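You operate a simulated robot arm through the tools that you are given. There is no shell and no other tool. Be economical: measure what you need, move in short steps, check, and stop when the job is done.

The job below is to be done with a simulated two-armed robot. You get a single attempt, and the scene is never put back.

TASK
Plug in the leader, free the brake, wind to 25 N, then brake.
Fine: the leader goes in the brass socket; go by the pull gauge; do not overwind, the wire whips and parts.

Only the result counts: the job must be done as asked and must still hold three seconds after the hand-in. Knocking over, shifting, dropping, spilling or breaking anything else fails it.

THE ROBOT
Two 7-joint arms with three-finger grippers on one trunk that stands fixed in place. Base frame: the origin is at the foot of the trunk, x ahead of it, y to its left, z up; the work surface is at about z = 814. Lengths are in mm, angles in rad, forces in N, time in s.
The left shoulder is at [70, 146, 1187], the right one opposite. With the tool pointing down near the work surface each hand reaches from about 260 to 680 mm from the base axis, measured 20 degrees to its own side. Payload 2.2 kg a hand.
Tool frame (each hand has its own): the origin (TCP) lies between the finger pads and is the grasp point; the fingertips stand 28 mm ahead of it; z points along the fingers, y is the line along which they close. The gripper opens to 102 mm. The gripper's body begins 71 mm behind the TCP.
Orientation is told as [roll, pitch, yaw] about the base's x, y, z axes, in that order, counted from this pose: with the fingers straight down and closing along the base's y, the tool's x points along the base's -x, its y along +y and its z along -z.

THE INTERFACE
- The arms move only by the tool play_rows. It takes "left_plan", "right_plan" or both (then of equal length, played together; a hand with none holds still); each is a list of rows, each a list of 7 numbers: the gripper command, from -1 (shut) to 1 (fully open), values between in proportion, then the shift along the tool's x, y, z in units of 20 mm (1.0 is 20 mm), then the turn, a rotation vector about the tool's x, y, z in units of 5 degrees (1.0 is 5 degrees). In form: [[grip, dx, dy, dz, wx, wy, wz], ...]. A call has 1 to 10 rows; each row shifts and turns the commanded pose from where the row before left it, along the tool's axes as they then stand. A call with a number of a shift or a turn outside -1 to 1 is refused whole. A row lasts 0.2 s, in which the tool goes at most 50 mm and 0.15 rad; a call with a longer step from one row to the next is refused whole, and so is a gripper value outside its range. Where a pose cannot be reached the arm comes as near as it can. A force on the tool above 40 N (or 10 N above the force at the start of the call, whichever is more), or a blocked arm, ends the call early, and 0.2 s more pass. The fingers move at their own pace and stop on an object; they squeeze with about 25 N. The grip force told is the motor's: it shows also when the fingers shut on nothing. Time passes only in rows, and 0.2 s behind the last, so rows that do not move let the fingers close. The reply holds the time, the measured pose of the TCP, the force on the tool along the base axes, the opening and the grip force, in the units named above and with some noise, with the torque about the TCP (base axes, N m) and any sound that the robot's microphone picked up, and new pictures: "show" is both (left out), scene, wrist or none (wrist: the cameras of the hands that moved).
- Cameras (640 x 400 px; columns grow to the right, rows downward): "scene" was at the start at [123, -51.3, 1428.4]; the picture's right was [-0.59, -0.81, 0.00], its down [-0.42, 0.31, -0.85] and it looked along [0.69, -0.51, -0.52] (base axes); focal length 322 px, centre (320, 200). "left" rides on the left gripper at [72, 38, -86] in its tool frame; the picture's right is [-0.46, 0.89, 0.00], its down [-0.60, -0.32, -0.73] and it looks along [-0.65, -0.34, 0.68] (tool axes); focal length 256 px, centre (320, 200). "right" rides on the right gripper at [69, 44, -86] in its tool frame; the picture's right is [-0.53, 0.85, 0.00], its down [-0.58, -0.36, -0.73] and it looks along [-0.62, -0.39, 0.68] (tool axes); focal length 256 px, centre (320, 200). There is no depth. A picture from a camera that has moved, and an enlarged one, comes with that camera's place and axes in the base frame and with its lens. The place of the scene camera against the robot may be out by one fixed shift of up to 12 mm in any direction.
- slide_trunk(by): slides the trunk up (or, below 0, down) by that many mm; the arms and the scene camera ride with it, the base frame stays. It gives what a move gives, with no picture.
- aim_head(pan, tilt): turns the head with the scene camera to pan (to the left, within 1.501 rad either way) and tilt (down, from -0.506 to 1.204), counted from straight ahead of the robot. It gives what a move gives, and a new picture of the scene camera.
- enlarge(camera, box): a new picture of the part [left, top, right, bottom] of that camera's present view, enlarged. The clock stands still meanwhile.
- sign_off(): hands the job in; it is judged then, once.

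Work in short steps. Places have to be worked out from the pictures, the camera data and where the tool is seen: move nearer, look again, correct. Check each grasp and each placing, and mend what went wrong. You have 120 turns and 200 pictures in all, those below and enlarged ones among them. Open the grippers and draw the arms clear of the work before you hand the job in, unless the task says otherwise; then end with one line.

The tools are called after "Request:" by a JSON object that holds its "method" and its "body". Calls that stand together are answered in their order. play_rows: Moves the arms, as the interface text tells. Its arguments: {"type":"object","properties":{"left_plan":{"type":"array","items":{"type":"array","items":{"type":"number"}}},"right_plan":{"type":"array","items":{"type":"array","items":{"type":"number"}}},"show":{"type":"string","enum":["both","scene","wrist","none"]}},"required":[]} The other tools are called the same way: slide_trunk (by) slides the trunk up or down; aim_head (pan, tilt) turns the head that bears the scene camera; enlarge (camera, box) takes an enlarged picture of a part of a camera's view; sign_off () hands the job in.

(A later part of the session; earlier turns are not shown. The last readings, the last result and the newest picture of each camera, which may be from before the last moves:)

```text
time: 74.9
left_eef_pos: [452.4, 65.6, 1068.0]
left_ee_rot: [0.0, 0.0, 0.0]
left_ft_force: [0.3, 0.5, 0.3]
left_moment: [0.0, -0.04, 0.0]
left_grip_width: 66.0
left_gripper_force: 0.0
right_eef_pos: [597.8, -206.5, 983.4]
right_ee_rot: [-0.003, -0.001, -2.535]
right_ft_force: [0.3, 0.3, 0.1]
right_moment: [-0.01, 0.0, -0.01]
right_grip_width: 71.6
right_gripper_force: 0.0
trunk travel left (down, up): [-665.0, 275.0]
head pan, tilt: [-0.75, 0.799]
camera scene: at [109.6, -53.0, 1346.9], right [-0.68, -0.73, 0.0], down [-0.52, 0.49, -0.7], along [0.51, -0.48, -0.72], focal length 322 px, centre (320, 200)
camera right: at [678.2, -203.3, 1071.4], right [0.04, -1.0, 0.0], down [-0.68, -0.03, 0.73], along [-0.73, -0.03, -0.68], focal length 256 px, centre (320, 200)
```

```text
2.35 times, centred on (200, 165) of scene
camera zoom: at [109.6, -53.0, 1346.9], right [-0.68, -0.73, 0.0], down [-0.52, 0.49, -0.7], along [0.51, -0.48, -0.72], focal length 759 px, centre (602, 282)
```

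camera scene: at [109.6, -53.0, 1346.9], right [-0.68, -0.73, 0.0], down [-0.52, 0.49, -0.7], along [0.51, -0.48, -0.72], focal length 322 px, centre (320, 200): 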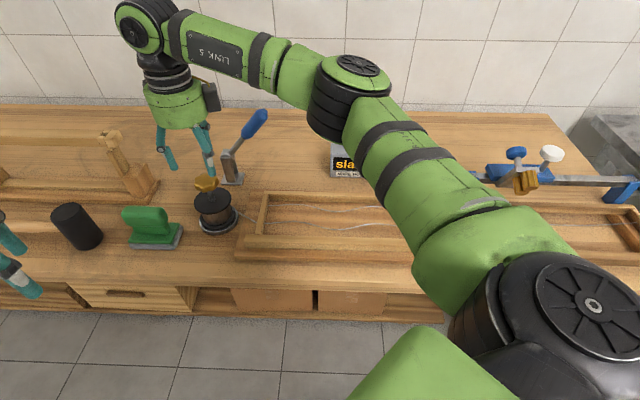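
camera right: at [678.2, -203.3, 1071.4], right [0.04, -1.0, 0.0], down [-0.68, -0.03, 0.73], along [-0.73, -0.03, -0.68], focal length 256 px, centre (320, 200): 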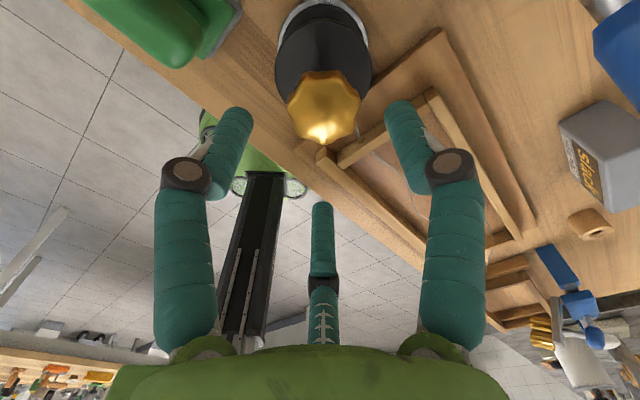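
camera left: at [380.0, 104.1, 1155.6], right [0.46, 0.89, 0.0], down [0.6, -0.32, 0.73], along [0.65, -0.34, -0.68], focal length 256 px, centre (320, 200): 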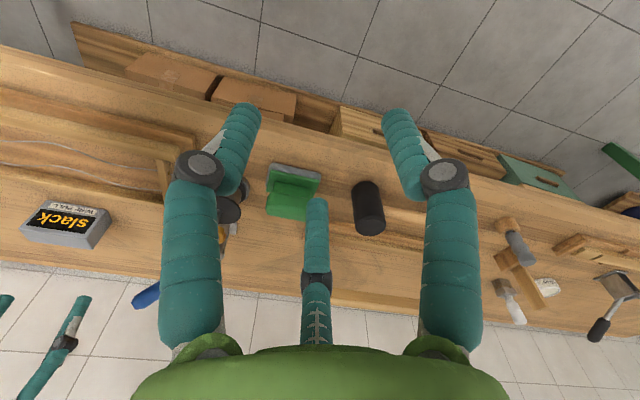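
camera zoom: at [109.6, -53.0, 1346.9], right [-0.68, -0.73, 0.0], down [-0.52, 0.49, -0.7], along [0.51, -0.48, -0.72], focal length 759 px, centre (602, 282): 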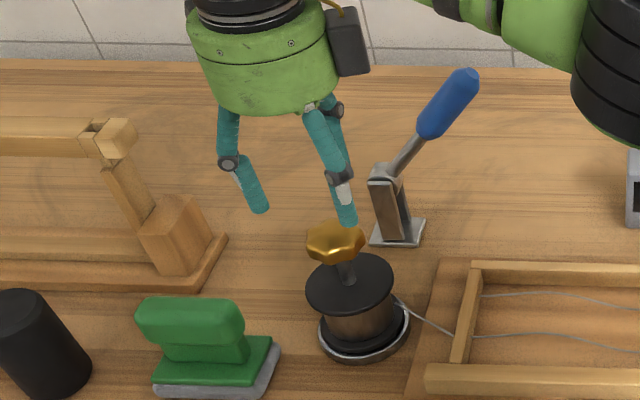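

Knob ≈(599,-207,915). Open wider and lower to z≈922, checking force.

Request:
{"method": "play_rows", "body": {"right_plan": [[0.7, 0.05, 0.04, 0, 0, 0, 0], [0.7, 0, 0, 0.8, 0, 0, 0], [0.7, 0, 0, 0.8, 0, 0, 0], [0.7, 0, 0, 0.8, 0, 0, 0], [0.7, 0, 0, 0.6, 0, 0, 0]], "show": "both"}}

Request:
{"method": "enlarge", "body": {"camera": "scene", "box": [130, 100, 270, 250]}}

```text
time: 76.1
left_eef_pos: [453.1, 64.6, 1068.1]
left_ee_rot: [0.0, 0.0, 0.0]
left_ft_force: [-0.8, 0.5, 0.7]
left_moment: [0.02, 0.01, 0.01]
left_grip_width: 66.3
left_gripper_force: 0.0
right_eef_pos: [597.1, -206.6, 924.5]
right_ee_rot: [-0.003, -0.003, -2.534]
right_ft_force: [0.0, 0.2, -0.1]
right_moment: [0.02, -0.02, 0.0]
right_grip_width: 86.7
right_gripper_force: 0.1
trunk travel left (down, up): [-665.0, 275.0]
head pan, tilt: [-0.75, 0.799]
camera scene: at [109.8, -53.3, 1346.9], right [-0.68, -0.73, 0.0], down [-0.52, 0.49, -0.7], along [0.51, -0.48, -0.72], focal length 322 px, centre (320, 200)
camera right: at [679.2, -203.2, 1011.6], right [0.04, -1.0, 0.0], down [-0.68, -0.03, 0.73], along [-0.73, -0.03, -0.68], focal length 256 px, centre (320, 200)
```

scene: 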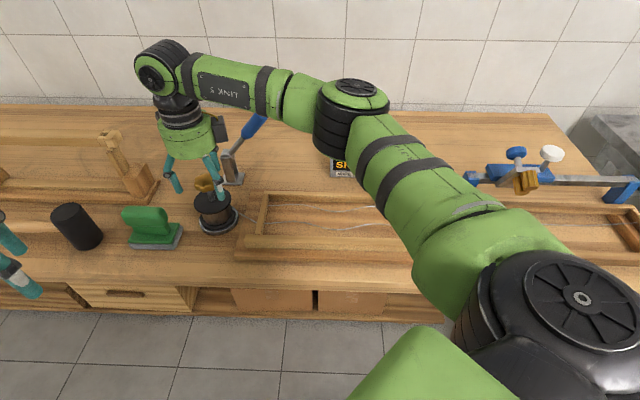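
right: 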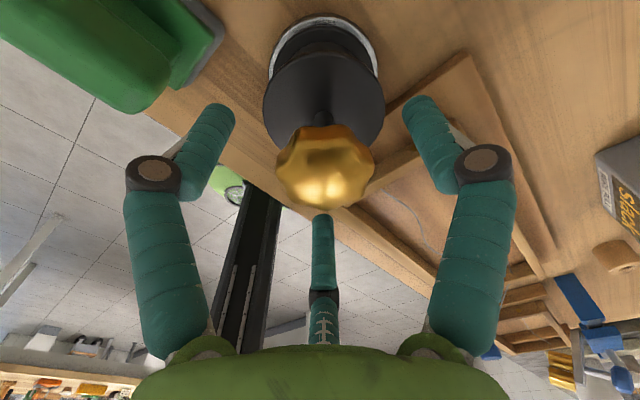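

```text
2.67 times, centred on (200, 175) of scene
camera zoom: at [109.8, -53.3, 1346.9], right [-0.68, -0.73, 0.0], down [-0.52, 0.49, -0.7], along [0.51, -0.48, -0.72], focal length 860 px, centre (640, 267)
```

zoom: 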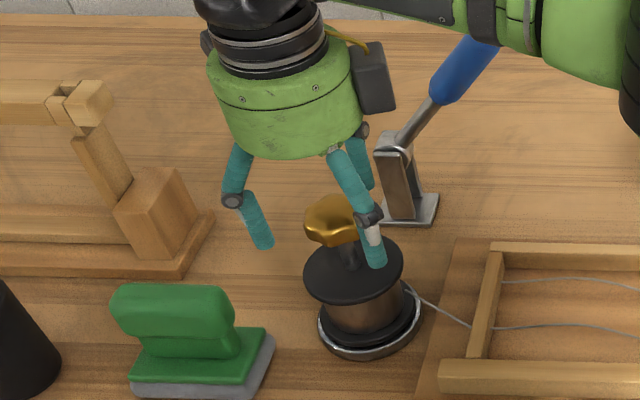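

Knob is centred among the fingers. Lower 4 mm and close.

Request:
{"method": "play_rows", "body": {"right_plan": [[0.3, 0, 0, 0.2, 0, 0, 0], [-0.3, 0, 0, 0, 0, 0, 0], [-1, 0, 0, 0, 0, 0, 0], [-1, 0, 0, 0, 0, 0, 0]], "show": "wrist"}}

```text
time: 77.1
left_eef_pos: [451.9, 64.8, 1068.7]
left_ee_rot: [-0.001, -0.001, 0.0]
left_ft_force: [0.0, 0.1, -0.5]
left_moment: [0.01, -0.01, -0.02]
left_grip_width: 66.5
left_gripper_force: 0.0
right_eef_pos: [598.2, -207.0, 921.6]
right_ee_rot: [-0.004, 0.001, -2.537]
right_ft_force: [2.1, -3.7, 4.6]
right_moment: [-0.38, 0.08, -0.02]
right_grip_width: 44.7
right_gripper_force: 45.2
trunk travel left (down, up): [-665.0, 275.0]
head pan, tilt: [-0.75, 0.799]
camera right: at [679.1, -204.1, 1008.8], right [0.04, -1.0, 0.0], down [-0.68, -0.03, 0.73], along [-0.73, -0.03, -0.68], focal length 256 px, centre (320, 200)
```

right: 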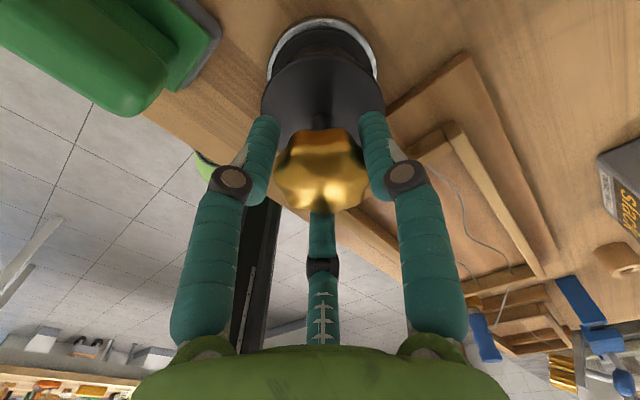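

Good grip with small side force. Turn 20° counter-clockwise and read torque and the gauge (visible from the left camera).

Request:
{"method": "play_rows", "body": {"right_plan": [[-1, 0, 0, 0, 0, 0, -1], [-1, 0, 0, 0, 0, 0, -1], [-1, 0, 0, 0, 0, 0, -1], [-1, 0, 0, 0, 0, 0, -1]], "show": "wrist"}}

Request:
{"method": "enlarge", "body": {"camera": "left", "box": [0, 90, 300, 280]}}

```text
time: 78.1
left_eef_pos: [452.1, 63.4, 1068.8]
left_ee_rot: [0.001, -0.002, -0.001]
left_ft_force: [-0.1, -0.1, 0.1]
left_moment: [0.0, -0.01, 0.03]
left_grip_width: 65.9
left_gripper_force: 0.0
right_eef_pos: [597.9, -207.2, 921.4]
right_ee_rot: [-0.004, 0.0, -2.186]
right_ft_force: [0.6, -8.1, 5.1]
right_moment: [-0.08, -0.08, -0.96]
right_grip_width: 44.1
right_gripper_force: 44.9
trunk travel left (down, up): [-665.0, 275.0]
head pan, tilt: [-0.75, 0.799]
camera right: at [673.0, -177.5, 1008.0], right [0.38, -0.92, 0.0], down [-0.63, -0.26, 0.73], along [-0.68, -0.28, -0.68], focal length 256 px, centre (320, 200)
```

right: 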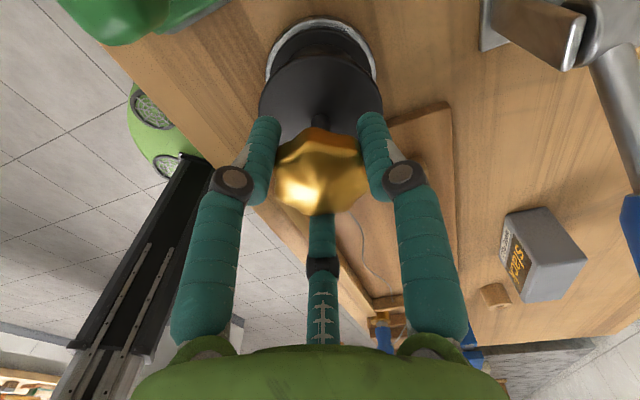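

```text
2.11 times, centred on (150, 185) of left
camera zoom: at [380.1, 101.1, 1155.8], right [0.47, 0.89, 0.0], down [0.6, -0.32, 0.73], along [0.65, -0.34, -0.68], focal length 539 px, centre (678, 232)
```

zoom: 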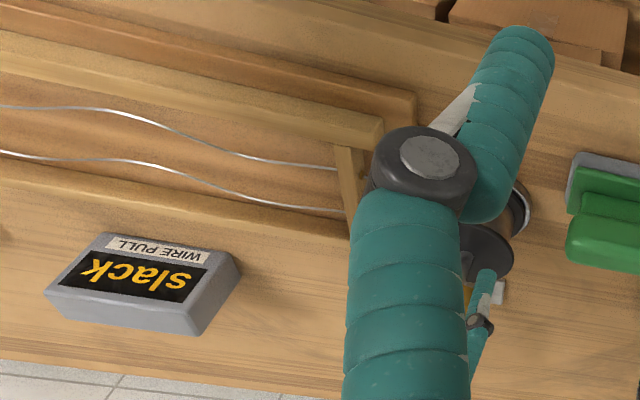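

20° turned with ~1 N·m drag. Continue 30° more, and compare wire and knob.

Request:
{"method": "play_rows", "body": {"right_plan": [[-1, 0, 0, 0, 0, 0, -1], [-1, 0, 0, 0, 0, 0, -1], [-1, 0, 0, 0, 0, 0, -1], [-1, 0, 0, 0, 0, 0, -1], [-1, 0, 0, 0, 0, 0, -1], [-1, 0, 0, 0, 0, 0, -1]], "show": "wrist"}}

Request:
{"method": "enlarge", "body": {"camera": "left", "box": [0, 90, 300, 280]}}

```text
time: 79.5
left_eef_pos: [451.2, 63.5, 1068.9]
left_ee_rot: [0.003, -0.001, 0.0]
left_ft_force: [-1.0, 0.1, -0.2]
left_moment: [0.01, 0.02, 0.01]
left_grip_width: 66.2
left_gripper_force: 0.0
right_eef_pos: [597.1, -208.6, 920.2]
right_ee_rot: [-0.006, 0.002, -1.662]
right_ft_force: [-3.8, -10.4, -2.8]
right_moment: [-0.19, 0.23, -0.42]
right_grip_width: 44.1
right_gripper_force: 45.0
trunk travel left (down, up): [-665.0, 275.0]
head pan, tilt: [-0.75, 0.799]
camera right: at [646.6, -143.9, 1007.3], right [0.79, -0.61, -0.01], down [-0.41, -0.54, 0.73], along [-0.45, -0.58, -0.68], focal length 256 px, centre (320, 200)
```

right: 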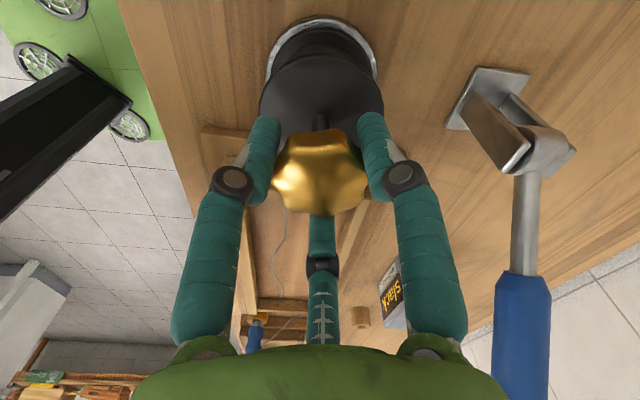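

```text
2.11 times, centred on (150, 185) of left
camera zoom: at [380.1, 100.2, 1155.9], right [0.46, 0.89, 0.0], down [0.6, -0.32, 0.73], along [0.65, -0.34, -0.68], focal length 539 px, centre (678, 232)
```

zoom: 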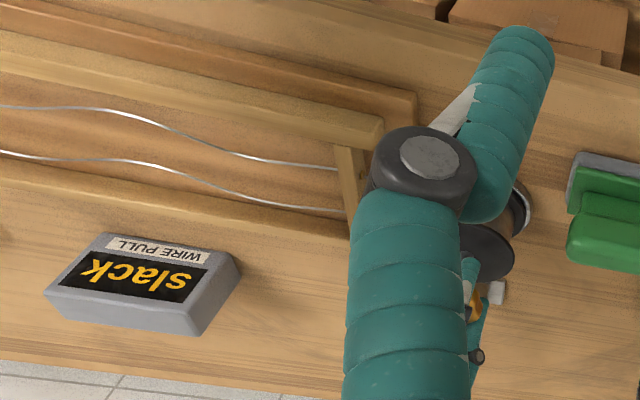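

Check whether the knob turns with the hand: enlarge, rotate 15° and compare.

Request:
{"method": "enlarge", "body": {"camera": "right", "box": [250, 110, 390, 230]}}

Request:
{"method": "play_rows", "body": {"right_plan": [[-1, 0, 0, 0, 0, 0, -1], [-1, 0, 0, 0, 0, 0, -1], [-1, 0, 0, 0, 0, 0, -1]], "show": "none"}}

Request:
{"method": "enlarge", "body": {"camera": "right", "box": [250, 110, 390, 230]}}

```text
3.33 times, centred on (320, 170) of right
camera zoom: at [646.6, -143.9, 1007.3], right [0.79, -0.61, -0.01], down [-0.41, -0.54, 0.73], along [-0.45, -0.58, -0.68], focal length 853 px, centre (320, 300)
```

zoom: 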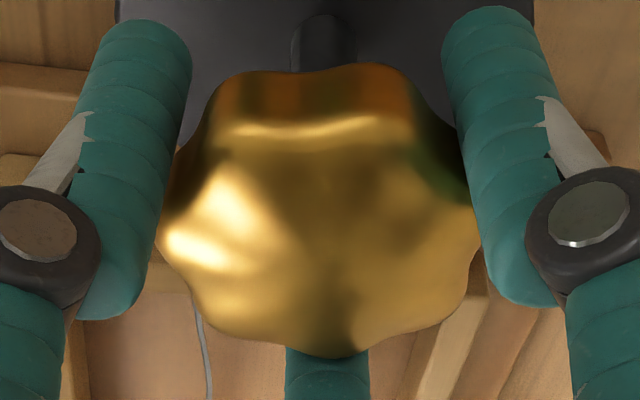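

```text
time: 80.3
left_eef_pos: [452.4, 62.1, 1069.2]
left_ee_rot: [0.001, -0.001, -0.001]
left_ft_force: [-0.6, 0.0, 0.4]
left_moment: [0.02, 0.01, -0.01]
left_grip_width: 66.2
left_gripper_force: 0.1
right_eef_pos: [599.1, -209.1, 921.9]
right_ee_rot: [-0.004, 0.005, -1.402]
right_ft_force: [-3.4, -10.8, -4.4]
right_moment: [-0.12, 0.12, -0.95]
right_grip_width: 44.0
right_gripper_force: 44.6
trunk travel left (down, up): [-665.0, 275.0]
head pan, tilt: [-0.75, 0.799]
```

```text
3.33 times, centred on (320, 170) of right
camera zoom: at [629.1, -133.8, 1008.0], right [0.92, -0.38, -0.01], down [-0.26, -0.63, 0.73], along [-0.28, -0.67, -0.68], focal length 853 px, centre (320, 300)
```

zoom: 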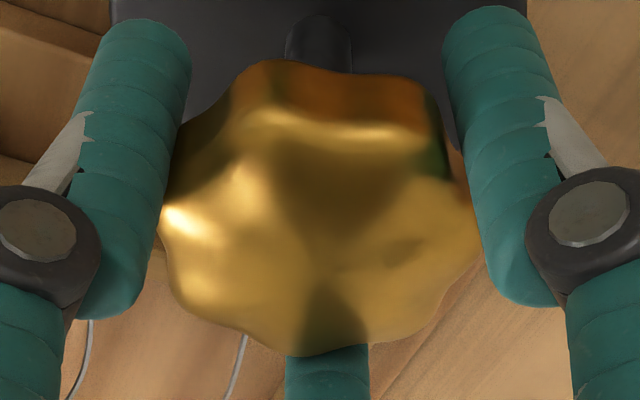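

The knob is slipping in the grip – the reel resists at ~1 N·m although the gauge shows slack. Test the other direction briefly.

Request:
{"method": "play_rows", "body": {"right_plan": [[-1, 0, 0, 0, 0, 0, 1], [-1, 0, 0, 0, 0, 0, 1], [-1, 0, 0, 0, 0, 0, 1]], "show": "none"}}

Request:
{"method": "enlarge", "body": {"camera": "right", "box": [250, 110, 390, 230]}}

Request:
{"method": "enlarge", "body": {"camera": "right", "box": [420, 40, 640, 240]}}

```text
time: 81.1
left_eef_pos: [452.0, 62.5, 1068.1]
left_ee_rot: [0.001, 0.0, -0.001]
left_ft_force: [0.0, -0.1, 0.2]
left_moment: [0.0, 0.04, -0.01]
left_grip_width: 66.3
left_gripper_force: 0.0
right_eef_pos: [597.9, -209.6, 919.9]
right_ee_rot: [-0.004, 0.006, -1.663]
right_ft_force: [-4.6, -10.5, -5.4]
right_moment: [0.17, -0.86, 0.02]
right_grip_width: 44.0
right_gripper_force: 44.9
trunk travel left (down, up): [-665.0, 275.0]
head pan, tilt: [-0.75, 0.799]
```

```text
3.33 times, centred on (320, 170) of right
camera zoom: at [647.6, -144.7, 1008.0], right [0.79, -0.61, -0.01], down [-0.41, -0.54, 0.73], along [-0.45, -0.58, -0.68], focal length 853 px, centre (320, 300)
```

zoom: 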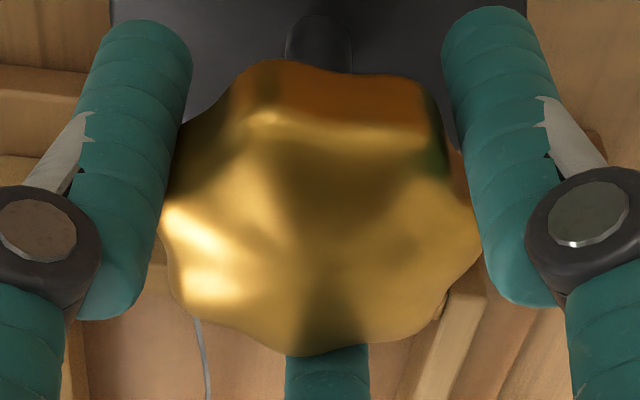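

```text
2.00 times, centred on (530, 140) of right
camera zoom: at [647.6, -144.7, 1008.0], right [0.79, -0.61, -0.01], down [-0.41, -0.54, 0.73], along [-0.45, -0.58, -0.68], focal length 512 px, centre (-100, 320)
```

zoom: 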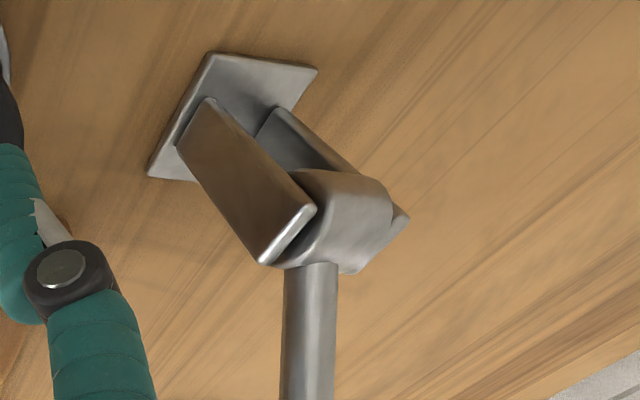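

Clockwise the knob turned freely with the hand, while counter-clockwise it is blocked and slips – so it seems to ratchet, with clockwise the winding direction. Turn 45° clockwise and check the gauge and wire.

Request:
{"method": "play_rows", "body": {"right_plan": [[-1, 0, 0, 0, 0, 0, 1], [-1, 0, 0, 0, 0, 0, 1], [-1, 0, 0, 0, 0, 0, 1], [-1, 0, 0, 0, 0, 0, 1], [-1, 0, 0, 0, 0, 0, 1], [-1, 0, 0, 0, 0, 0, 1]], "show": "wrist"}}

Request:
{"method": "enlarge", "body": {"camera": "right", "box": [250, 110, 390, 230]}}

Request:
{"method": "enlarge", "body": {"camera": "left", "box": [0, 90, 300, 280]}}

```text
time: 82.5
left_eef_pos: [452.4, 62.1, 1067.6]
left_ee_rot: [0.002, 0.0, 0.0]
left_ft_force: [0.9, 0.3, 0.6]
left_moment: [0.0, 0.0, 0.05]
left_grip_width: 66.5
left_gripper_force: 0.1
right_eef_pos: [598.5, -210.2, 920.6]
right_ee_rot: [-0.007, 0.0, -2.186]
right_ft_force: [-3.1, -9.2, -6.2]
right_moment: [0.43, -0.68, 0.09]
right_grip_width: 43.9
right_gripper_force: 45.3
trunk travel left (down, up): [-665.0, 275.0]
head pan, tilt: [-0.75, 0.799]
camera right: at [673.3, -178.5, 1007.6], right [0.38, -0.92, -0.01], down [-0.63, -0.26, 0.73], along [-0.68, -0.28, -0.68], focal length 256 px, centre (320, 200)
```

right: 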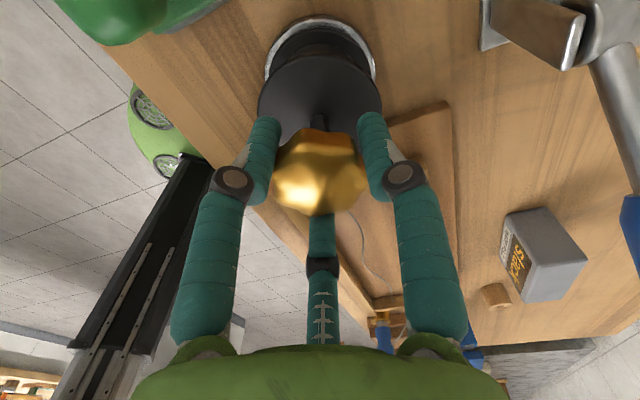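

```text
3.33 times, centred on (320, 170) of right
camera zoom: at [673.3, -178.5, 1007.6], right [0.38, -0.92, -0.01], down [-0.63, -0.26, 0.73], along [-0.68, -0.28, -0.68], focal length 853 px, centre (320, 300)
```

zoom: 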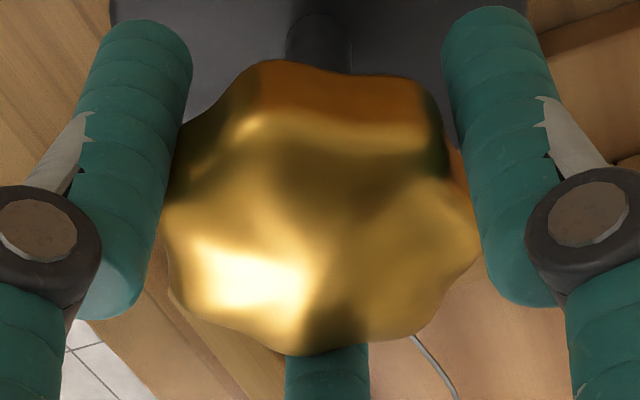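

```text
2.11 times, centred on (150, 185) of left
camera zoom: at [380.7, 99.9, 1155.7], right [0.46, 0.89, 0.0], down [0.6, -0.32, 0.73], along [0.65, -0.34, -0.68], focal length 539 px, centre (678, 232)
```

zoom: 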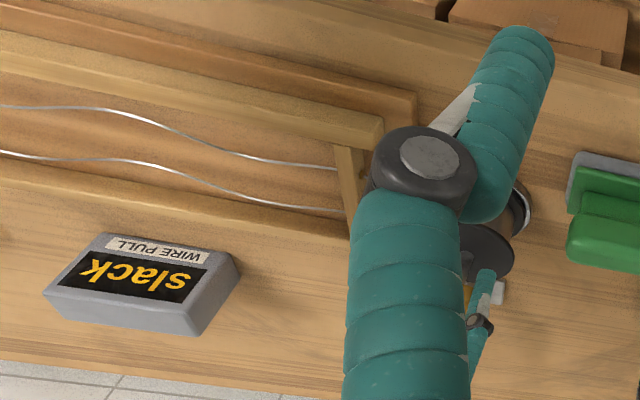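

Clockwise turns freely with the hand, and counter-clockwise seems to be its end stop, so clockwise winds. Continue clockwise up to the wrist's limit.

Request:
{"method": "play_rows", "body": {"right_plan": [[-1, 0, 0, 0, 0, 0, 1], [-1, 0, 0, 0, 0, 0, 1], [-1, 0, 0, 0, 0, 0, 1], [-1, 0, 0, 0, 0, 0, 1], [-1, 0, 0, 0, 0, 0, 1], [-1, 0, 0, 0, 0, 0, 1], [-1, 0, 0, 0, 0, 0, 1], [-1, 0, 0, 0, 0, 0, 1], [-1, 0, 0, 0, 0, 0, 1], [-1, 0, 0, 0, 0, 0, 1]], "show": "none"}}

Request:
{"method": "enlarge", "body": {"camera": "left", "box": [0, 90, 300, 280]}}

```text
time: 84.7
left_eef_pos: [451.9, 62.3, 1069.5]
left_ee_rot: [0.003, 0.002, 0.0]
left_ft_force: [0.0, 0.4, 0.5]
left_moment: [-0.05, -0.01, 0.01]
left_grip_width: 66.1
left_gripper_force: 0.1
right_eef_pos: [596.4, -208.4, 922.4]
right_ee_rot: [-0.004, -0.003, -3.062]
right_ft_force: [-6.1, -12.4, -5.6]
right_moment: [0.23, -0.43, 0.05]
right_grip_width: 43.9
right_gripper_force: 44.6
trunk travel left (down, up): [-665.0, 275.0]
head pan, tilt: [-0.75, 0.799]
```

```text
2.11 times, centred on (150, 185) of left
camera zoom: at [380.1, 99.6, 1156.0], right [0.46, 0.89, 0.0], down [0.6, -0.32, 0.73], along [0.65, -0.34, -0.68], focal length 539 px, centre (678, 232)
```

zoom: 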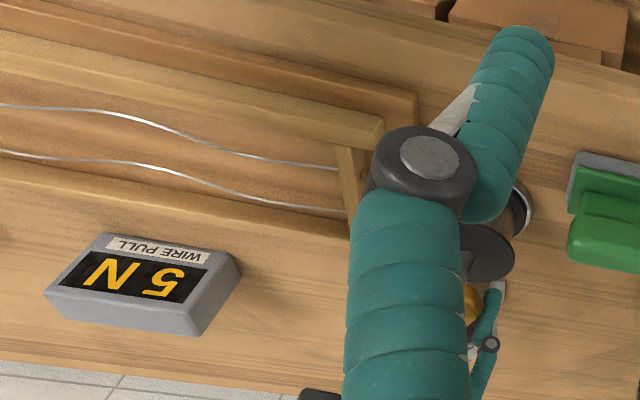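

The gauge reads 5 N: clockwise winds. Advance 5° at a time to learn the rate.

Request:
{"method": "play_rows", "body": {"right_plan": [[-1, 0, 0, 0, 0, 0, 1]], "show": "none"}}

Request:
{"method": "enlarge", "body": {"camera": "left", "box": [0, 180, 140, 260]}}

```text
time: 85.1
left_eef_pos: [452.6, 62.6, 1069.7]
left_ee_rot: [0.003, 0.001, 0.0]
left_ft_force: [1.0, 0.9, 0.0]
left_moment: [0.04, 0.03, 0.0]
left_grip_width: 66.6
left_gripper_force: 0.1
right_eef_pos: [596.9, -208.8, 921.6]
right_ee_rot: [-0.004, -0.002, 3.136]
right_ft_force: [-8.0, -12.8, -6.1]
right_moment: [0.14, -0.23, 0.06]
right_grip_width: 44.0
right_gripper_force: 45.0
trunk travel left (down, up): [-665.0, 275.0]
head pan, tilt: [-0.75, 0.799]
```

```text
4.57 times, centred on (70, 220) of left
camera zoom: at [379.9, 99.5, 1156.0], right [0.46, 0.89, 0.0], down [0.6, -0.32, 0.73], along [0.65, -0.34, -0.68], focal length 1170 px, centre (1463, 109)
```

zoom: 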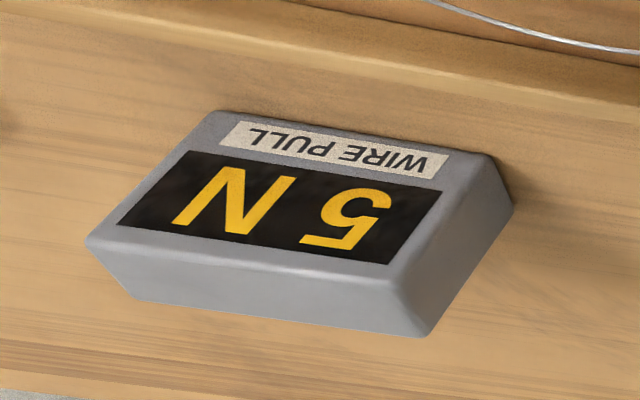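

Request:
{"method": "play_rows", "body": {"right_plan": [[-1, 0, 0, 0, 0, 0, 1], [-1, 0, 0, 0, 0, 0, 1]], "show": "none"}}

Request:
{"method": "enlarge", "body": {"camera": "left", "box": [0, 180, 140, 260]}}

```text
time: 85.7
left_eef_pos: [452.7, 60.8, 1067.6]
left_ee_rot: [0.004, -0.001, 0.001]
left_ft_force: [0.2, -0.6, -0.8]
left_moment: [0.01, -0.02, 0.02]
left_grip_width: 66.3
left_gripper_force: 0.0
right_eef_pos: [597.1, -209.9, 920.9]
right_ee_rot: [-0.004, -0.005, 2.963]
right_ft_force: [-8.0, -13.0, -5.9]
right_moment: [0.08, -0.17, -0.01]
right_grip_width: 43.8
right_gripper_force: 44.8
trunk travel left (down, up): [-665.0, 275.0]
head pan, tilt: [-0.75, 0.799]
```

```text
4.57 times, centred on (70, 220) of left
camera zoom: at [379.9, 99.4, 1156.1], right [0.46, 0.89, 0.0], down [0.6, -0.32, 0.73], along [0.65, -0.34, -0.68], focal length 1170 px, centre (1463, 109)
```

zoom: 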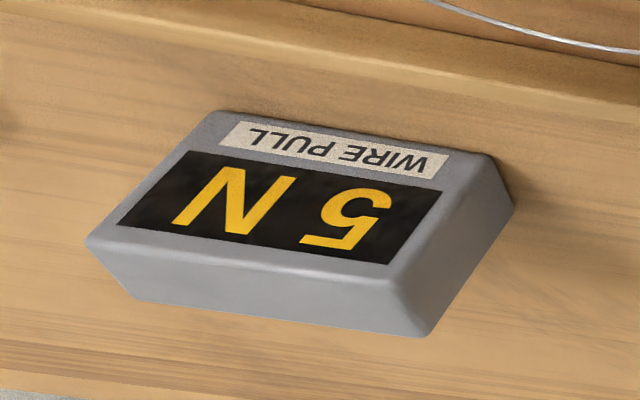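

Request:
{"method": "play_rows", "body": {"right_plan": [[-1, 0, 0, 0, 0, 0, 1], [-1, 0, 0, 0, 0, 0, 1]], "show": "none"}}

Request:
{"method": "enlarge", "body": {"camera": "left", "box": [0, 180, 140, 260]}}

```text
time: 86.3
left_eef_pos: [451.5, 61.7, 1068.5]
left_ee_rot: [0.003, -0.001, 0.0]
left_ft_force: [-0.8, -0.6, 0.0]
left_moment: [0.0, 0.02, -0.02]
left_grip_width: 66.5
left_gripper_force: 0.1
right_eef_pos: [597.2, -207.6, 920.4]
right_ee_rot: [-0.003, -0.005, 2.788]
right_ft_force: [-8.5, -11.9, -7.3]
right_moment: [0.12, -0.27, 0.05]
right_grip_width: 43.9
right_gripper_force: 45.2
trunk travel left (down, up): [-665.0, 275.0]
head pan, tilt: [-0.75, 0.799]
```

```text
4.57 times, centred on (70, 220) of left
camera zoom: at [379.9, 99.5, 1156.0], right [0.46, 0.89, 0.0], down [0.6, -0.32, 0.73], along [0.65, -0.34, -0.68], focal length 1170 px, centre (1463, 109)
```

zoom: 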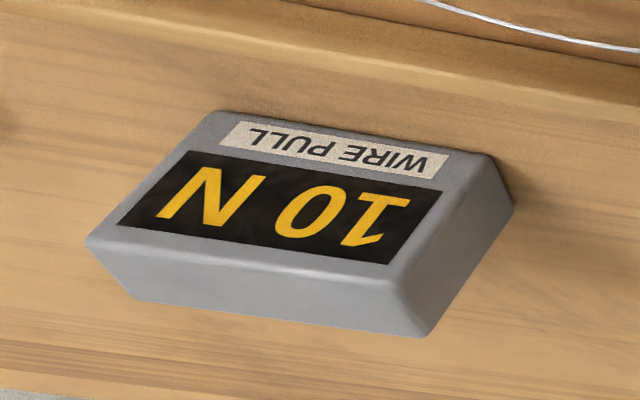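

10 N now (gauge in steps of 5). Before winding on, test whether the reel holds when released: open briefly.

Request:
{"method": "play_rows", "body": {"right_plan": [[0, 0, 0, 0, 0, 0, 0], [0, 0, 0, 0, 0, 0, 0]], "show": "none"}}

Request:
{"method": "enlarge", "body": {"camera": "left", "box": [0, 180, 140, 260]}}

Request:
{"method": "enlarge", "body": {"camera": "right", "box": [250, 110, 390, 230]}}

```text
time: 86.9
left_eef_pos: [452.5, 64.7, 1067.6]
left_ee_rot: [0.0, -0.001, 0.0]
left_ft_force: [0.9, -0.5, 0.7]
left_moment: [0.0, -0.06, 0.01]
left_grip_width: 66.4
left_gripper_force: 0.1
right_eef_pos: [597.3, -205.9, 922.8]
right_ee_rot: [-0.003, -0.002, 2.791]
right_ft_force: [-0.2, -0.5, 1.6]
right_moment: [0.01, -0.02, 0.01]
right_grip_width: 52.4
right_gripper_force: 1.3
trunk travel left (down, up): [-665.0, 275.0]
head pan, tilt: [-0.75, 0.799]
```

```text
4.57 times, centred on (70, 220) of left
camera zoom: at [380.3, 102.2, 1155.7], right [0.47, 0.89, 0.0], down [0.6, -0.32, 0.73], along [0.65, -0.34, -0.68], focal length 1170 px, centre (1463, 109)
```

zoom: 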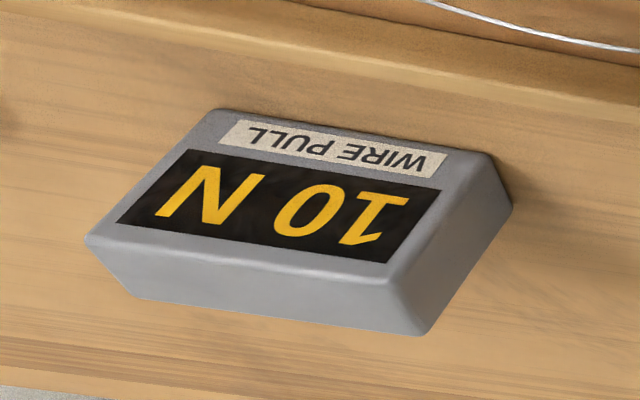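

```text
3.33 times, centred on (320, 170) of right
camera zoom: at [647.7, -270.9, 1009.2], right [-0.79, -0.61, 0.0], down [-0.42, 0.54, 0.73], along [-0.45, 0.58, -0.68], focal length 853 px, centre (320, 300)
```

zoom: 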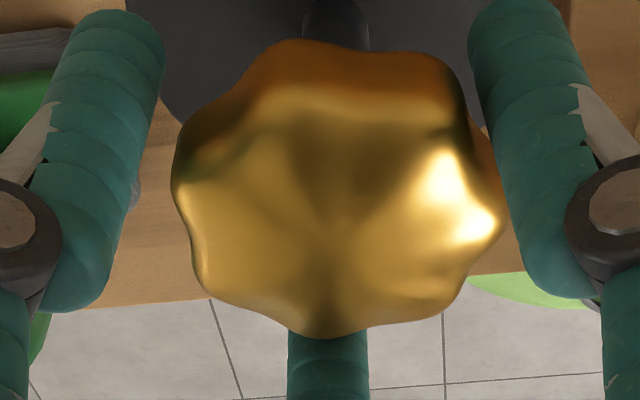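

It holds at 10 N by itself. Rotate the open hand back 90° for a fresh stroke.

Request:
{"method": "play_rows", "body": {"right_plan": [[0.5, 0, 0, 0, 0, 0, -1], [0.6, 0, 0, 0, 0, 0, -1], [0.6, 0, 0, 0, 0, 0, -1], [0.6, 0, 0, 0, 0, 0, -1], [0.6, 0, 0, 0, 0, 0, -1], [0.6, 0, 0, 0, 0, 0, -1], [0.6, 0, 0, 0, 0, 0, -1], [0.6, 0, 0, 0, 0, 0, -1], [0.6, 0, 0, 0, 0, 0, -1], [0.6, 0, 0, 0, 0, 0, -1]], "show": "none"}}

Request:
{"method": "play_rows", "body": {"right_plan": [[0.6, 0, 0, 0, 0, 0, -1], [0.6, 0, 0, 0, 0, 0, -1], [0.6, 0, 0, 0, 0, 0, -1], [0.6, 0, 0, 0, 0, 0, -1], [0.6, 0, 0, 0, 0, 0, -1], [0, 0, 0, 0, 0, 0, 0], [-0.4, 0, 0, 0, 0, 0, 0], [-1, 0, 0, 0, 0, 0, 0], [-1, 0, 0, 0, 0, 0, 0]], "show": "wrist"}}

Request:
{"method": "enlarge", "body": {"camera": "left", "box": [0, 180, 140, 260]}}

```text
time: 89.1
left_eef_pos: [451.7, 65.8, 1068.2]
left_ee_rot: [0.0, 0.001, 0.0]
left_ft_force: [-0.2, 1.0, 0.8]
left_moment: [0.01, -0.01, 0.03]
left_grip_width: 66.5
left_gripper_force: 0.0
right_eef_pos: [598.8, -206.8, 921.5]
right_ee_rot: [-0.003, -0.002, -2.62]
right_ft_force: [0.5, -0.1, 0.2]
right_moment: [-0.03, -0.02, -0.01]
right_grip_width: 81.6
right_gripper_force: 0.1
trunk travel left (down, up): [-665.0, 275.0]
head pan, tilt: [-0.75, 0.799]
```

```text
time: 91.1
left_eef_pos: [452.3, 64.6, 1069.3]
left_ee_rot: [0.001, -0.001, 0.0]
left_ft_force: [0.8, -0.1, -0.8]
left_moment: [-0.01, 0.04, -0.03]
left_grip_width: 66.4
left_gripper_force: 0.0
right_eef_pos: [598.3, -206.8, 921.1]
right_ee_rot: [-0.004, -0.001, -2.185]
right_ft_force: [-1.9, -1.1, 0.6]
right_moment: [-0.55, 0.28, 0.02]
right_grip_width: 45.3
right_gripper_force: 44.8
trunk travel left (down, up): [-665.0, 275.0]
head pan, tilt: [-0.75, 0.799]
camera right: at [673.1, -176.1, 1008.4], right [0.38, -0.92, 0.0], down [-0.63, -0.26, 0.73], along [-0.68, -0.28, -0.68], focal length 256 px, centre (320, 200)
```

right: 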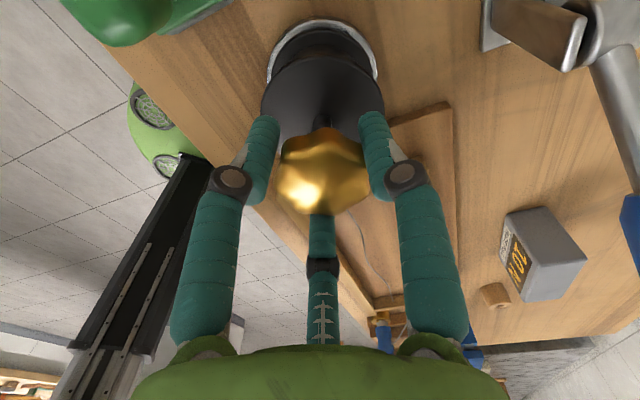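

```text
4.57 times, centred on (70, 220) of left
camera zoom: at [380.1, 102.3, 1155.7], right [0.46, 0.89, 0.0], down [0.6, -0.32, 0.73], along [0.65, -0.34, -0.68], focal length 1170 px, centre (1463, 109)
```

zoom: 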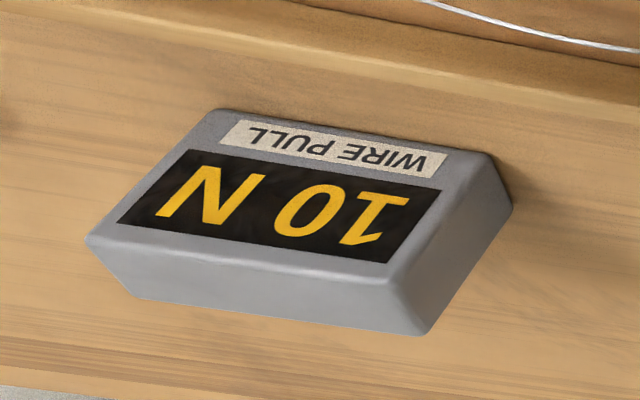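

Holding 10 N, gripped again. Wind in 5° steps, reading the gauge after each.

Request:
{"method": "play_rows", "body": {"right_plan": [[-1, 0, 0, 0, 0, 0, 1], [-1, 0, 0, 0, 0, 0, 1]], "show": "none"}}

Request:
{"method": "enlarge", "body": {"camera": "left", "box": [0, 180, 140, 260]}}

Request:
{"method": "play_rows", "body": {"right_plan": [[-1, 0, 0, 0, 0, 0, 1]], "show": "none"}}

Request:
{"method": "enlarge", "body": {"camera": "left", "box": [0, 180, 140, 260]}}

```text
time: 91.7
left_eef_pos: [452.8, 64.2, 1069.0]
left_ee_rot: [0.0, 0.0, 0.0]
left_ft_force: [-0.6, 0.0, 0.0]
left_moment: [0.01, 0.02, -0.02]
left_grip_width: 66.5
left_gripper_force: 0.1
right_eef_pos: [598.4, -207.7, 922.5]
right_ee_rot: [-0.003, 0.001, -2.362]
right_ft_force: [-1.1, -2.8, 0.2]
right_moment: [-0.43, 0.0, 0.06]
right_grip_width: 45.3
right_gripper_force: 45.0
trunk travel left (down, up): [-665.0, 275.0]
head pan, tilt: [-0.75, 0.799]
```

```text
4.57 times, centred on (70, 220) of left
camera zoom: at [380.4, 101.9, 1155.6], right [0.46, 0.89, 0.0], down [0.6, -0.32, 0.73], along [0.65, -0.34, -0.68], focal length 1170 px, centre (1463, 109)
```

zoom: 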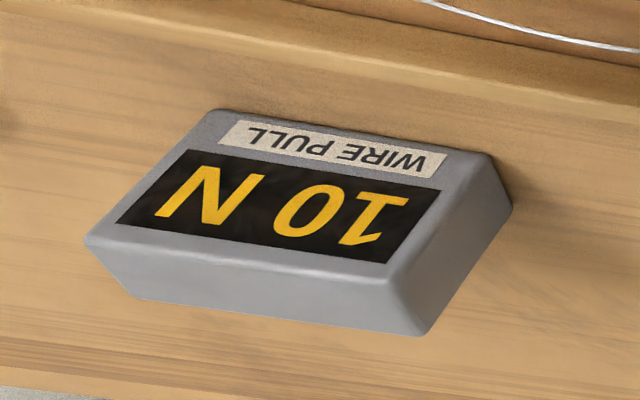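

```text
time: 92.1
left_eef_pos: [451.9, 64.5, 1067.4]
left_ee_rot: [-0.001, 0.0, 0.001]
left_ft_force: [0.2, 0.0, -0.1]
left_moment: [0.01, 0.02, 0.0]
left_grip_width: 66.2
left_gripper_force: 0.2
right_eef_pos: [598.3, -208.1, 921.5]
right_ee_rot: [-0.003, 0.0, -2.449]
right_ft_force: [0.8, -3.6, 0.4]
right_moment: [-0.26, -0.06, 0.04]
right_grip_width: 44.8
right_gripper_force: 45.2
trunk travel left (down, up): [-665.0, 275.0]
head pan, tilt: [-0.75, 0.799]
```

```text
4.57 times, centred on (70, 220) of left
camera zoom: at [380.6, 101.8, 1155.6], right [0.46, 0.89, 0.0], down [0.6, -0.32, 0.73], along [0.65, -0.34, -0.68], focal length 1170 px, centre (1463, 109)
```

zoom: 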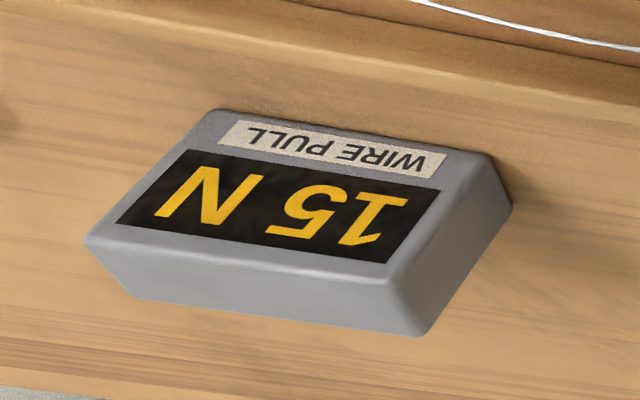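

15 N reached at ~+13°. Continue: 10°, then finer steps.

Request:
{"method": "play_rows", "body": {"right_plan": [[-1, 0, 0, 0, 0, 0, 1], [-1, 0, 0, 0, 0, 0, 1], [-1, 0, 0, 0, 0, 0, 0.5]], "show": "none"}}

Request:
{"method": "enlarge", "body": {"camera": "left", "box": [0, 180, 140, 260]}}

Request:
{"method": "play_rows", "body": {"right_plan": [[-1, 0, 0, 0, 0, 0, 0.5]], "show": "none"}}

Request:
{"method": "enlarge", "body": {"camera": "left", "box": [0, 180, 140, 260]}}

```text
time: 92.9
left_eef_pos: [453.2, 64.4, 1069.4]
left_ee_rot: [0.0, 0.001, -0.001]
left_ft_force: [-0.3, -0.6, 0.4]
left_moment: [-0.02, -0.01, -0.02]
left_grip_width: 66.4
left_gripper_force: 0.0
right_eef_pos: [598.1, -207.6, 921.7]
right_ee_rot: [-0.003, -0.002, -2.665]
right_ft_force: [2.7, -4.6, 1.7]
right_moment: [0.09, -0.25, 0.02]
right_grip_width: 45.0
right_gripper_force: 45.2
trunk travel left (down, up): [-665.0, 275.0]
head pan, tilt: [-0.75, 0.799]
```

```text
4.57 times, centred on (70, 220) of left
camera zoom: at [380.6, 101.5, 1155.6], right [0.46, 0.89, 0.0], down [0.6, -0.32, 0.73], along [0.65, -0.34, -0.68], focal length 1170 px, centre (1463, 109)
```

zoom: 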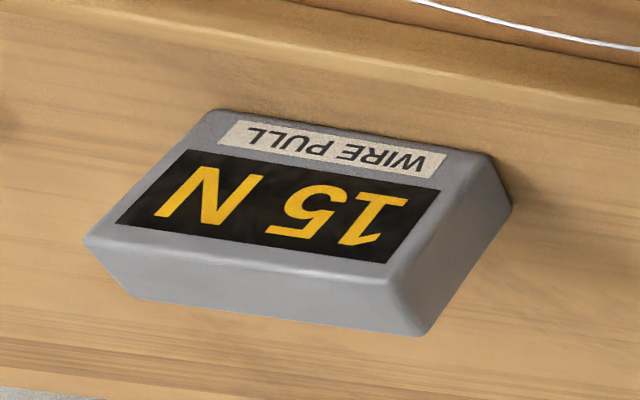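

```text
time: 93.3
left_eef_pos: [452.9, 64.3, 1069.0]
left_ee_rot: [0.0, 0.0, 0.0]
left_ft_force: [-0.8, -0.4, -0.1]
left_moment: [0.0, -0.02, -0.01]
left_grip_width: 66.2
left_gripper_force: 0.1
right_eef_pos: [597.3, -207.4, 921.1]
right_ee_rot: [-0.003, 0.0, -2.711]
right_ft_force: [3.5, -6.8, 4.0]
right_moment: [-0.01, -0.24, 0.06]
right_grip_width: 45.0
right_gripper_force: 45.3
trunk travel left (down, up): [-665.0, 275.0]
head pan, tilt: [-0.75, 0.799]
```

```text
4.57 times, centred on (70, 220) of left
camera zoom: at [380.5, 101.3, 1155.7], right [0.46, 0.89, 0.0], down [0.6, -0.32, 0.73], along [0.65, -0.34, -0.68], focal length 1170 px, centre (1463, 109)
```

zoom: 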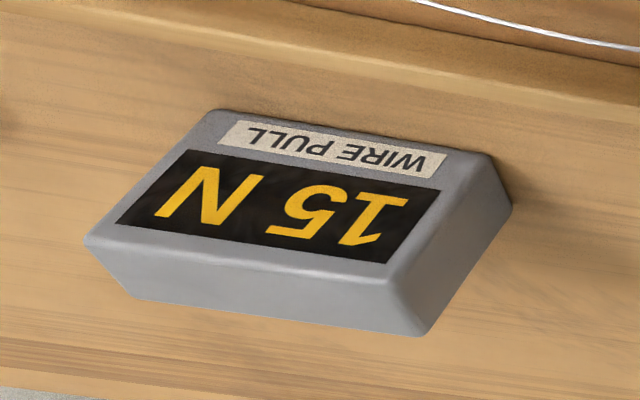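

Request:
{"method": "play_rows", "body": {"right_plan": [[-1, 0, 0, 0, 0, 0, 0.5]], "show": "none"}}

Request:
{"method": "enlarge", "body": {"camera": "left", "box": [0, 180, 140, 260]}}

Request:
{"method": "play_rows", "body": {"right_plan": [[-1, 0, 0, 0, 0, 0, 0.5]], "show": "none"}}

Request:
{"method": "enlarge", "body": {"camera": "left", "box": [0, 180, 140, 260]}}

```text
time: 93.7
left_eef_pos: [452.5, 63.1, 1068.5]
left_ee_rot: [0.001, 0.0, 0.0]
left_ft_force: [0.8, 0.7, -0.5]
left_moment: [-0.01, -0.01, -0.01]
left_grip_width: 66.5
left_gripper_force: 0.2
right_eef_pos: [597.9, -208.3, 921.7]
right_ee_rot: [-0.004, 0.0, -2.754]
right_ft_force: [4.9, -7.0, 5.7]
right_moment: [-0.06, -0.36, 0.04]
right_grip_width: 45.0
right_gripper_force: 45.4
trunk travel left (down, up): [-665.0, 275.0]
head pan, tilt: [-0.75, 0.799]
```

```text
4.57 times, centred on (70, 220) of left
camera zoom: at [380.5, 101.2, 1155.7], right [0.46, 0.89, 0.0], down [0.6, -0.32, 0.73], along [0.65, -0.34, -0.68], focal length 1170 px, centre (1463, 109)
```

zoom: 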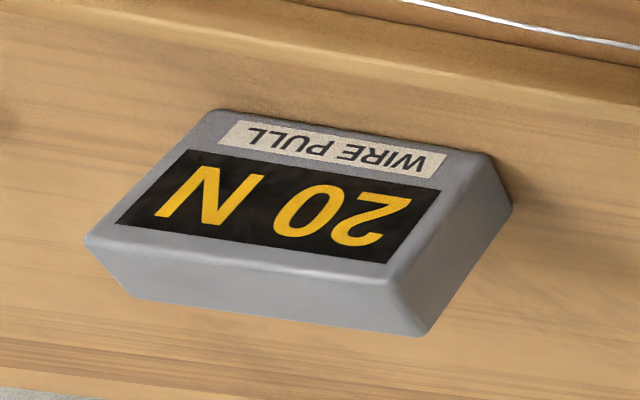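

```text
time: 94.1
left_eef_pos: [453.0, 64.0, 1068.1]
left_ee_rot: [0.003, 0.0, 0.0]
left_ft_force: [-0.3, 0.5, 0.5]
left_moment: [0.01, 0.0, -0.01]
left_grip_width: 66.3
left_gripper_force: 0.1
right_eef_pos: [598.5, -206.7, 920.8]
right_ee_rot: [-0.003, -0.002, -2.795]
right_ft_force: [5.1, -9.0, 6.7]
right_moment: [-0.07, -0.37, 0.02]
right_grip_width: 44.7
right_gripper_force: 44.7
trunk travel left (down, up): [-665.0, 275.0]
head pan, tilt: [-0.75, 0.799]
```

```text
4.57 times, centred on (70, 220) of left
camera zoom: at [380.6, 100.9, 1155.7], right [0.46, 0.89, 0.0], down [0.6, -0.32, 0.73], along [0.65, -0.34, -0.68], focal length 1170 px, centre (1463, 109)
```

zoom: 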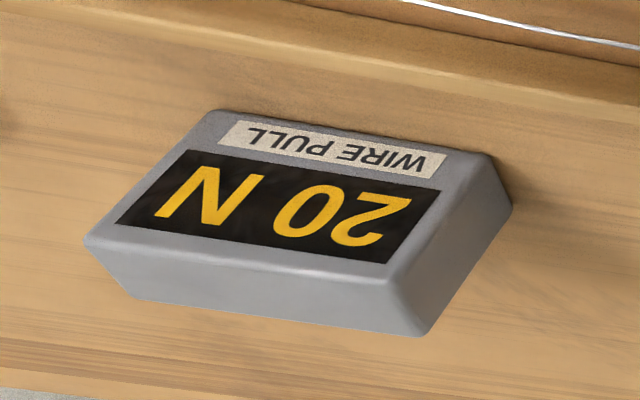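

20 N appears at ~+31°; about 19° per 5 N, so 25 should appear near +50°. Advance 10°, then small steps.

Request:
{"method": "play_rows", "body": {"right_plan": [[-1, 0, 0, 0, 0, 0, 1], [-1, 0, 0, 0, 0, 0, 1], [-1, 0, 0, 0, 0, 0, 0.4]], "show": "none"}}

Request:
{"method": "enlarge", "body": {"camera": "left", "box": [0, 180, 140, 260]}}

Request:
{"method": "play_rows", "body": {"right_plan": [[-1, 0, 0, 0, 0, 0, 0.5]], "show": "none"}}

Request:
{"method": "enlarge", "body": {"camera": "left", "box": [0, 180, 140, 260]}}

```text
time: 94.9
left_eef_pos: [452.0, 63.7, 1069.0]
left_ee_rot: [0.001, 0.0, -0.001]
left_ft_force: [0.0, 0.1, -0.4]
left_moment: [-0.03, 0.03, 0.02]
left_grip_width: 66.1
left_gripper_force: 0.0
right_eef_pos: [597.5, -209.4, 922.1]
right_ee_rot: [-0.005, -0.002, -3.008]
right_ft_force: [4.8, -11.7, 7.2]
right_moment: [-0.14, -0.54, 0.01]
right_grip_width: 44.6
right_gripper_force: 44.6
trunk travel left (down, up): [-665.0, 275.0]
head pan, tilt: [-0.75, 0.799]
```

```text
4.57 times, centred on (70, 220) of left
camera zoom: at [380.2, 100.7, 1155.9], right [0.46, 0.89, 0.0], down [0.6, -0.32, 0.73], along [0.65, -0.34, -0.68], focal length 1170 px, centre (1463, 109)
```

zoom: 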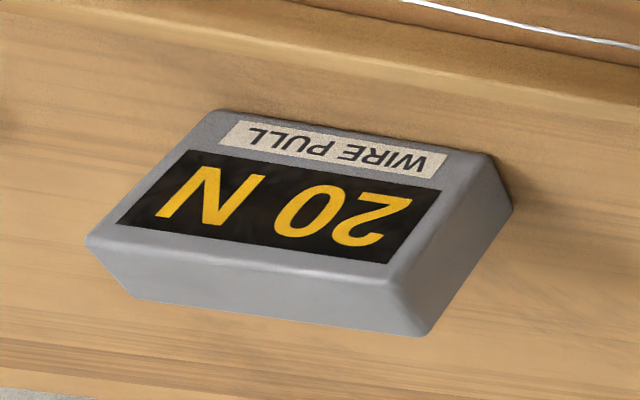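

```text
time: 95.3
left_eef_pos: [451.2, 62.5, 1068.9]
left_ee_rot: [0.002, 0.0, -0.001]
left_ft_force: [-0.3, -0.1, 0.1]
left_moment: [0.01, 0.02, -0.02]
left_grip_width: 66.4
left_gripper_force: 0.0
right_eef_pos: [597.6, -208.0, 921.3]
right_ee_rot: [-0.003, -0.003, -3.051]
right_ft_force: [5.5, -11.6, 9.9]
right_moment: [-0.21, -0.33, 0.02]
right_grip_width: 44.5
right_gripper_force: 45.3
trunk travel left (down, up): [-665.0, 275.0]
head pan, tilt: [-0.75, 0.799]
```

```text
4.57 times, centred on (70, 220) of left
camera zoom: at [380.1, 100.6, 1155.9], right [0.47, 0.89, 0.0], down [0.6, -0.32, 0.73], along [0.65, -0.34, -0.68], focal length 1170 px, centre (1463, 109)
```

zoom: 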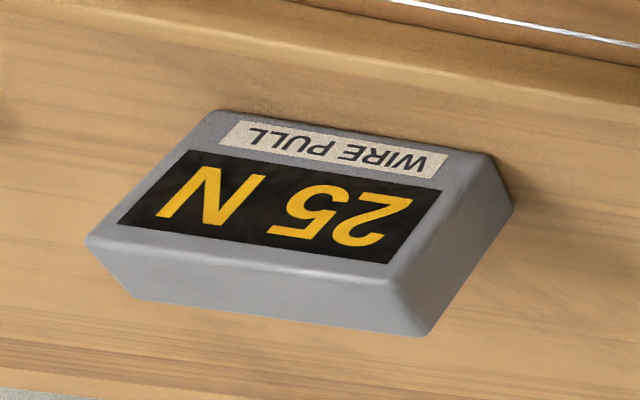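

25 N just appeared. Advance ~4.5° to sit safely inside that reading, then release and verify it holds.

Request:
{"method": "play_rows", "body": {"right_plan": [[-1, 0, 0, 0, 0, 0, 0.45], [-1, 0, 0, 0, 0, 0, 0.45], [-1, 0, 0, 0, 0, 0, 0]], "show": "none"}}

Request:
{"method": "enlarge", "body": {"camera": "left", "box": [0, 180, 140, 260]}}

Request:
{"method": "play_rows", "body": {"right_plan": [[0, 0, 0, 0, 0, 0, 0], [0.6, 0, 0, 0, 0, 0, 0], [0.6, 0, 0, 0, 0, 0, 0]], "show": "none"}}

Request:
{"method": "enlarge", "body": {"camera": "left", "box": [0, 180, 140, 260]}}

```text
time: 96.1
left_eef_pos: [451.5, 63.7, 1067.8]
left_ee_rot: [0.001, -0.001, 0.0]
left_ft_force: [-1.6, -0.9, -0.4]
left_moment: [-0.03, 0.02, 0.03]
left_grip_width: 66.5
left_gripper_force: 0.0
right_eef_pos: [597.9, -208.9, 921.1]
right_ee_rot: [-0.004, -0.003, -3.129]
right_ft_force: [3.8, -12.7, 9.3]
right_moment: [-0.29, -0.07, 0.02]
right_grip_width: 44.4
right_gripper_force: 45.2
trunk travel left (down, up): [-665.0, 275.0]
head pan, tilt: [-0.75, 0.799]
```

```text
4.57 times, centred on (70, 220) of left
camera zoom: at [379.9, 100.4, 1156.0], right [0.46, 0.89, 0.0], down [0.6, -0.32, 0.73], along [0.65, -0.34, -0.68], focal length 1170 px, centre (1463, 109)
```

zoom: 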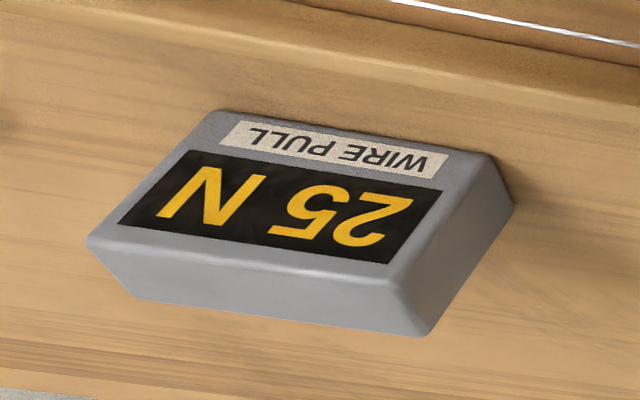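

```text
time: 96.9
left_eef_pos: [452.4, 65.0, 1067.5]
left_ee_rot: [0.0, -0.001, 0.0]
left_ft_force: [-0.1, 0.2, 0.8]
left_moment: [0.02, 0.02, 0.01]
left_grip_width: 66.7
left_gripper_force: 0.1
right_eef_pos: [598.4, -205.7, 921.6]
right_ee_rot: [-0.003, -0.005, -3.128]
right_ft_force: [0.1, -0.2, 0.1]
right_moment: [0.02, 0.02, -0.03]
right_grip_width: 81.5
right_gripper_force: 0.1
trunk travel left (down, up): [-665.0, 275.0]
head pan, tilt: [-0.75, 0.799]
```

```text
4.57 times, centred on (70, 220) of left
camera zoom: at [380.7, 102.6, 1155.4], right [0.46, 0.89, 0.0], down [0.6, -0.32, 0.73], along [0.65, -0.34, -0.68], focal length 1170 px, centre (1463, 109)
```

zoom: 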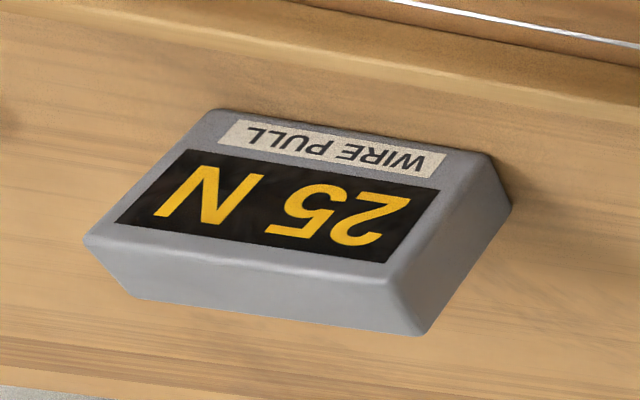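

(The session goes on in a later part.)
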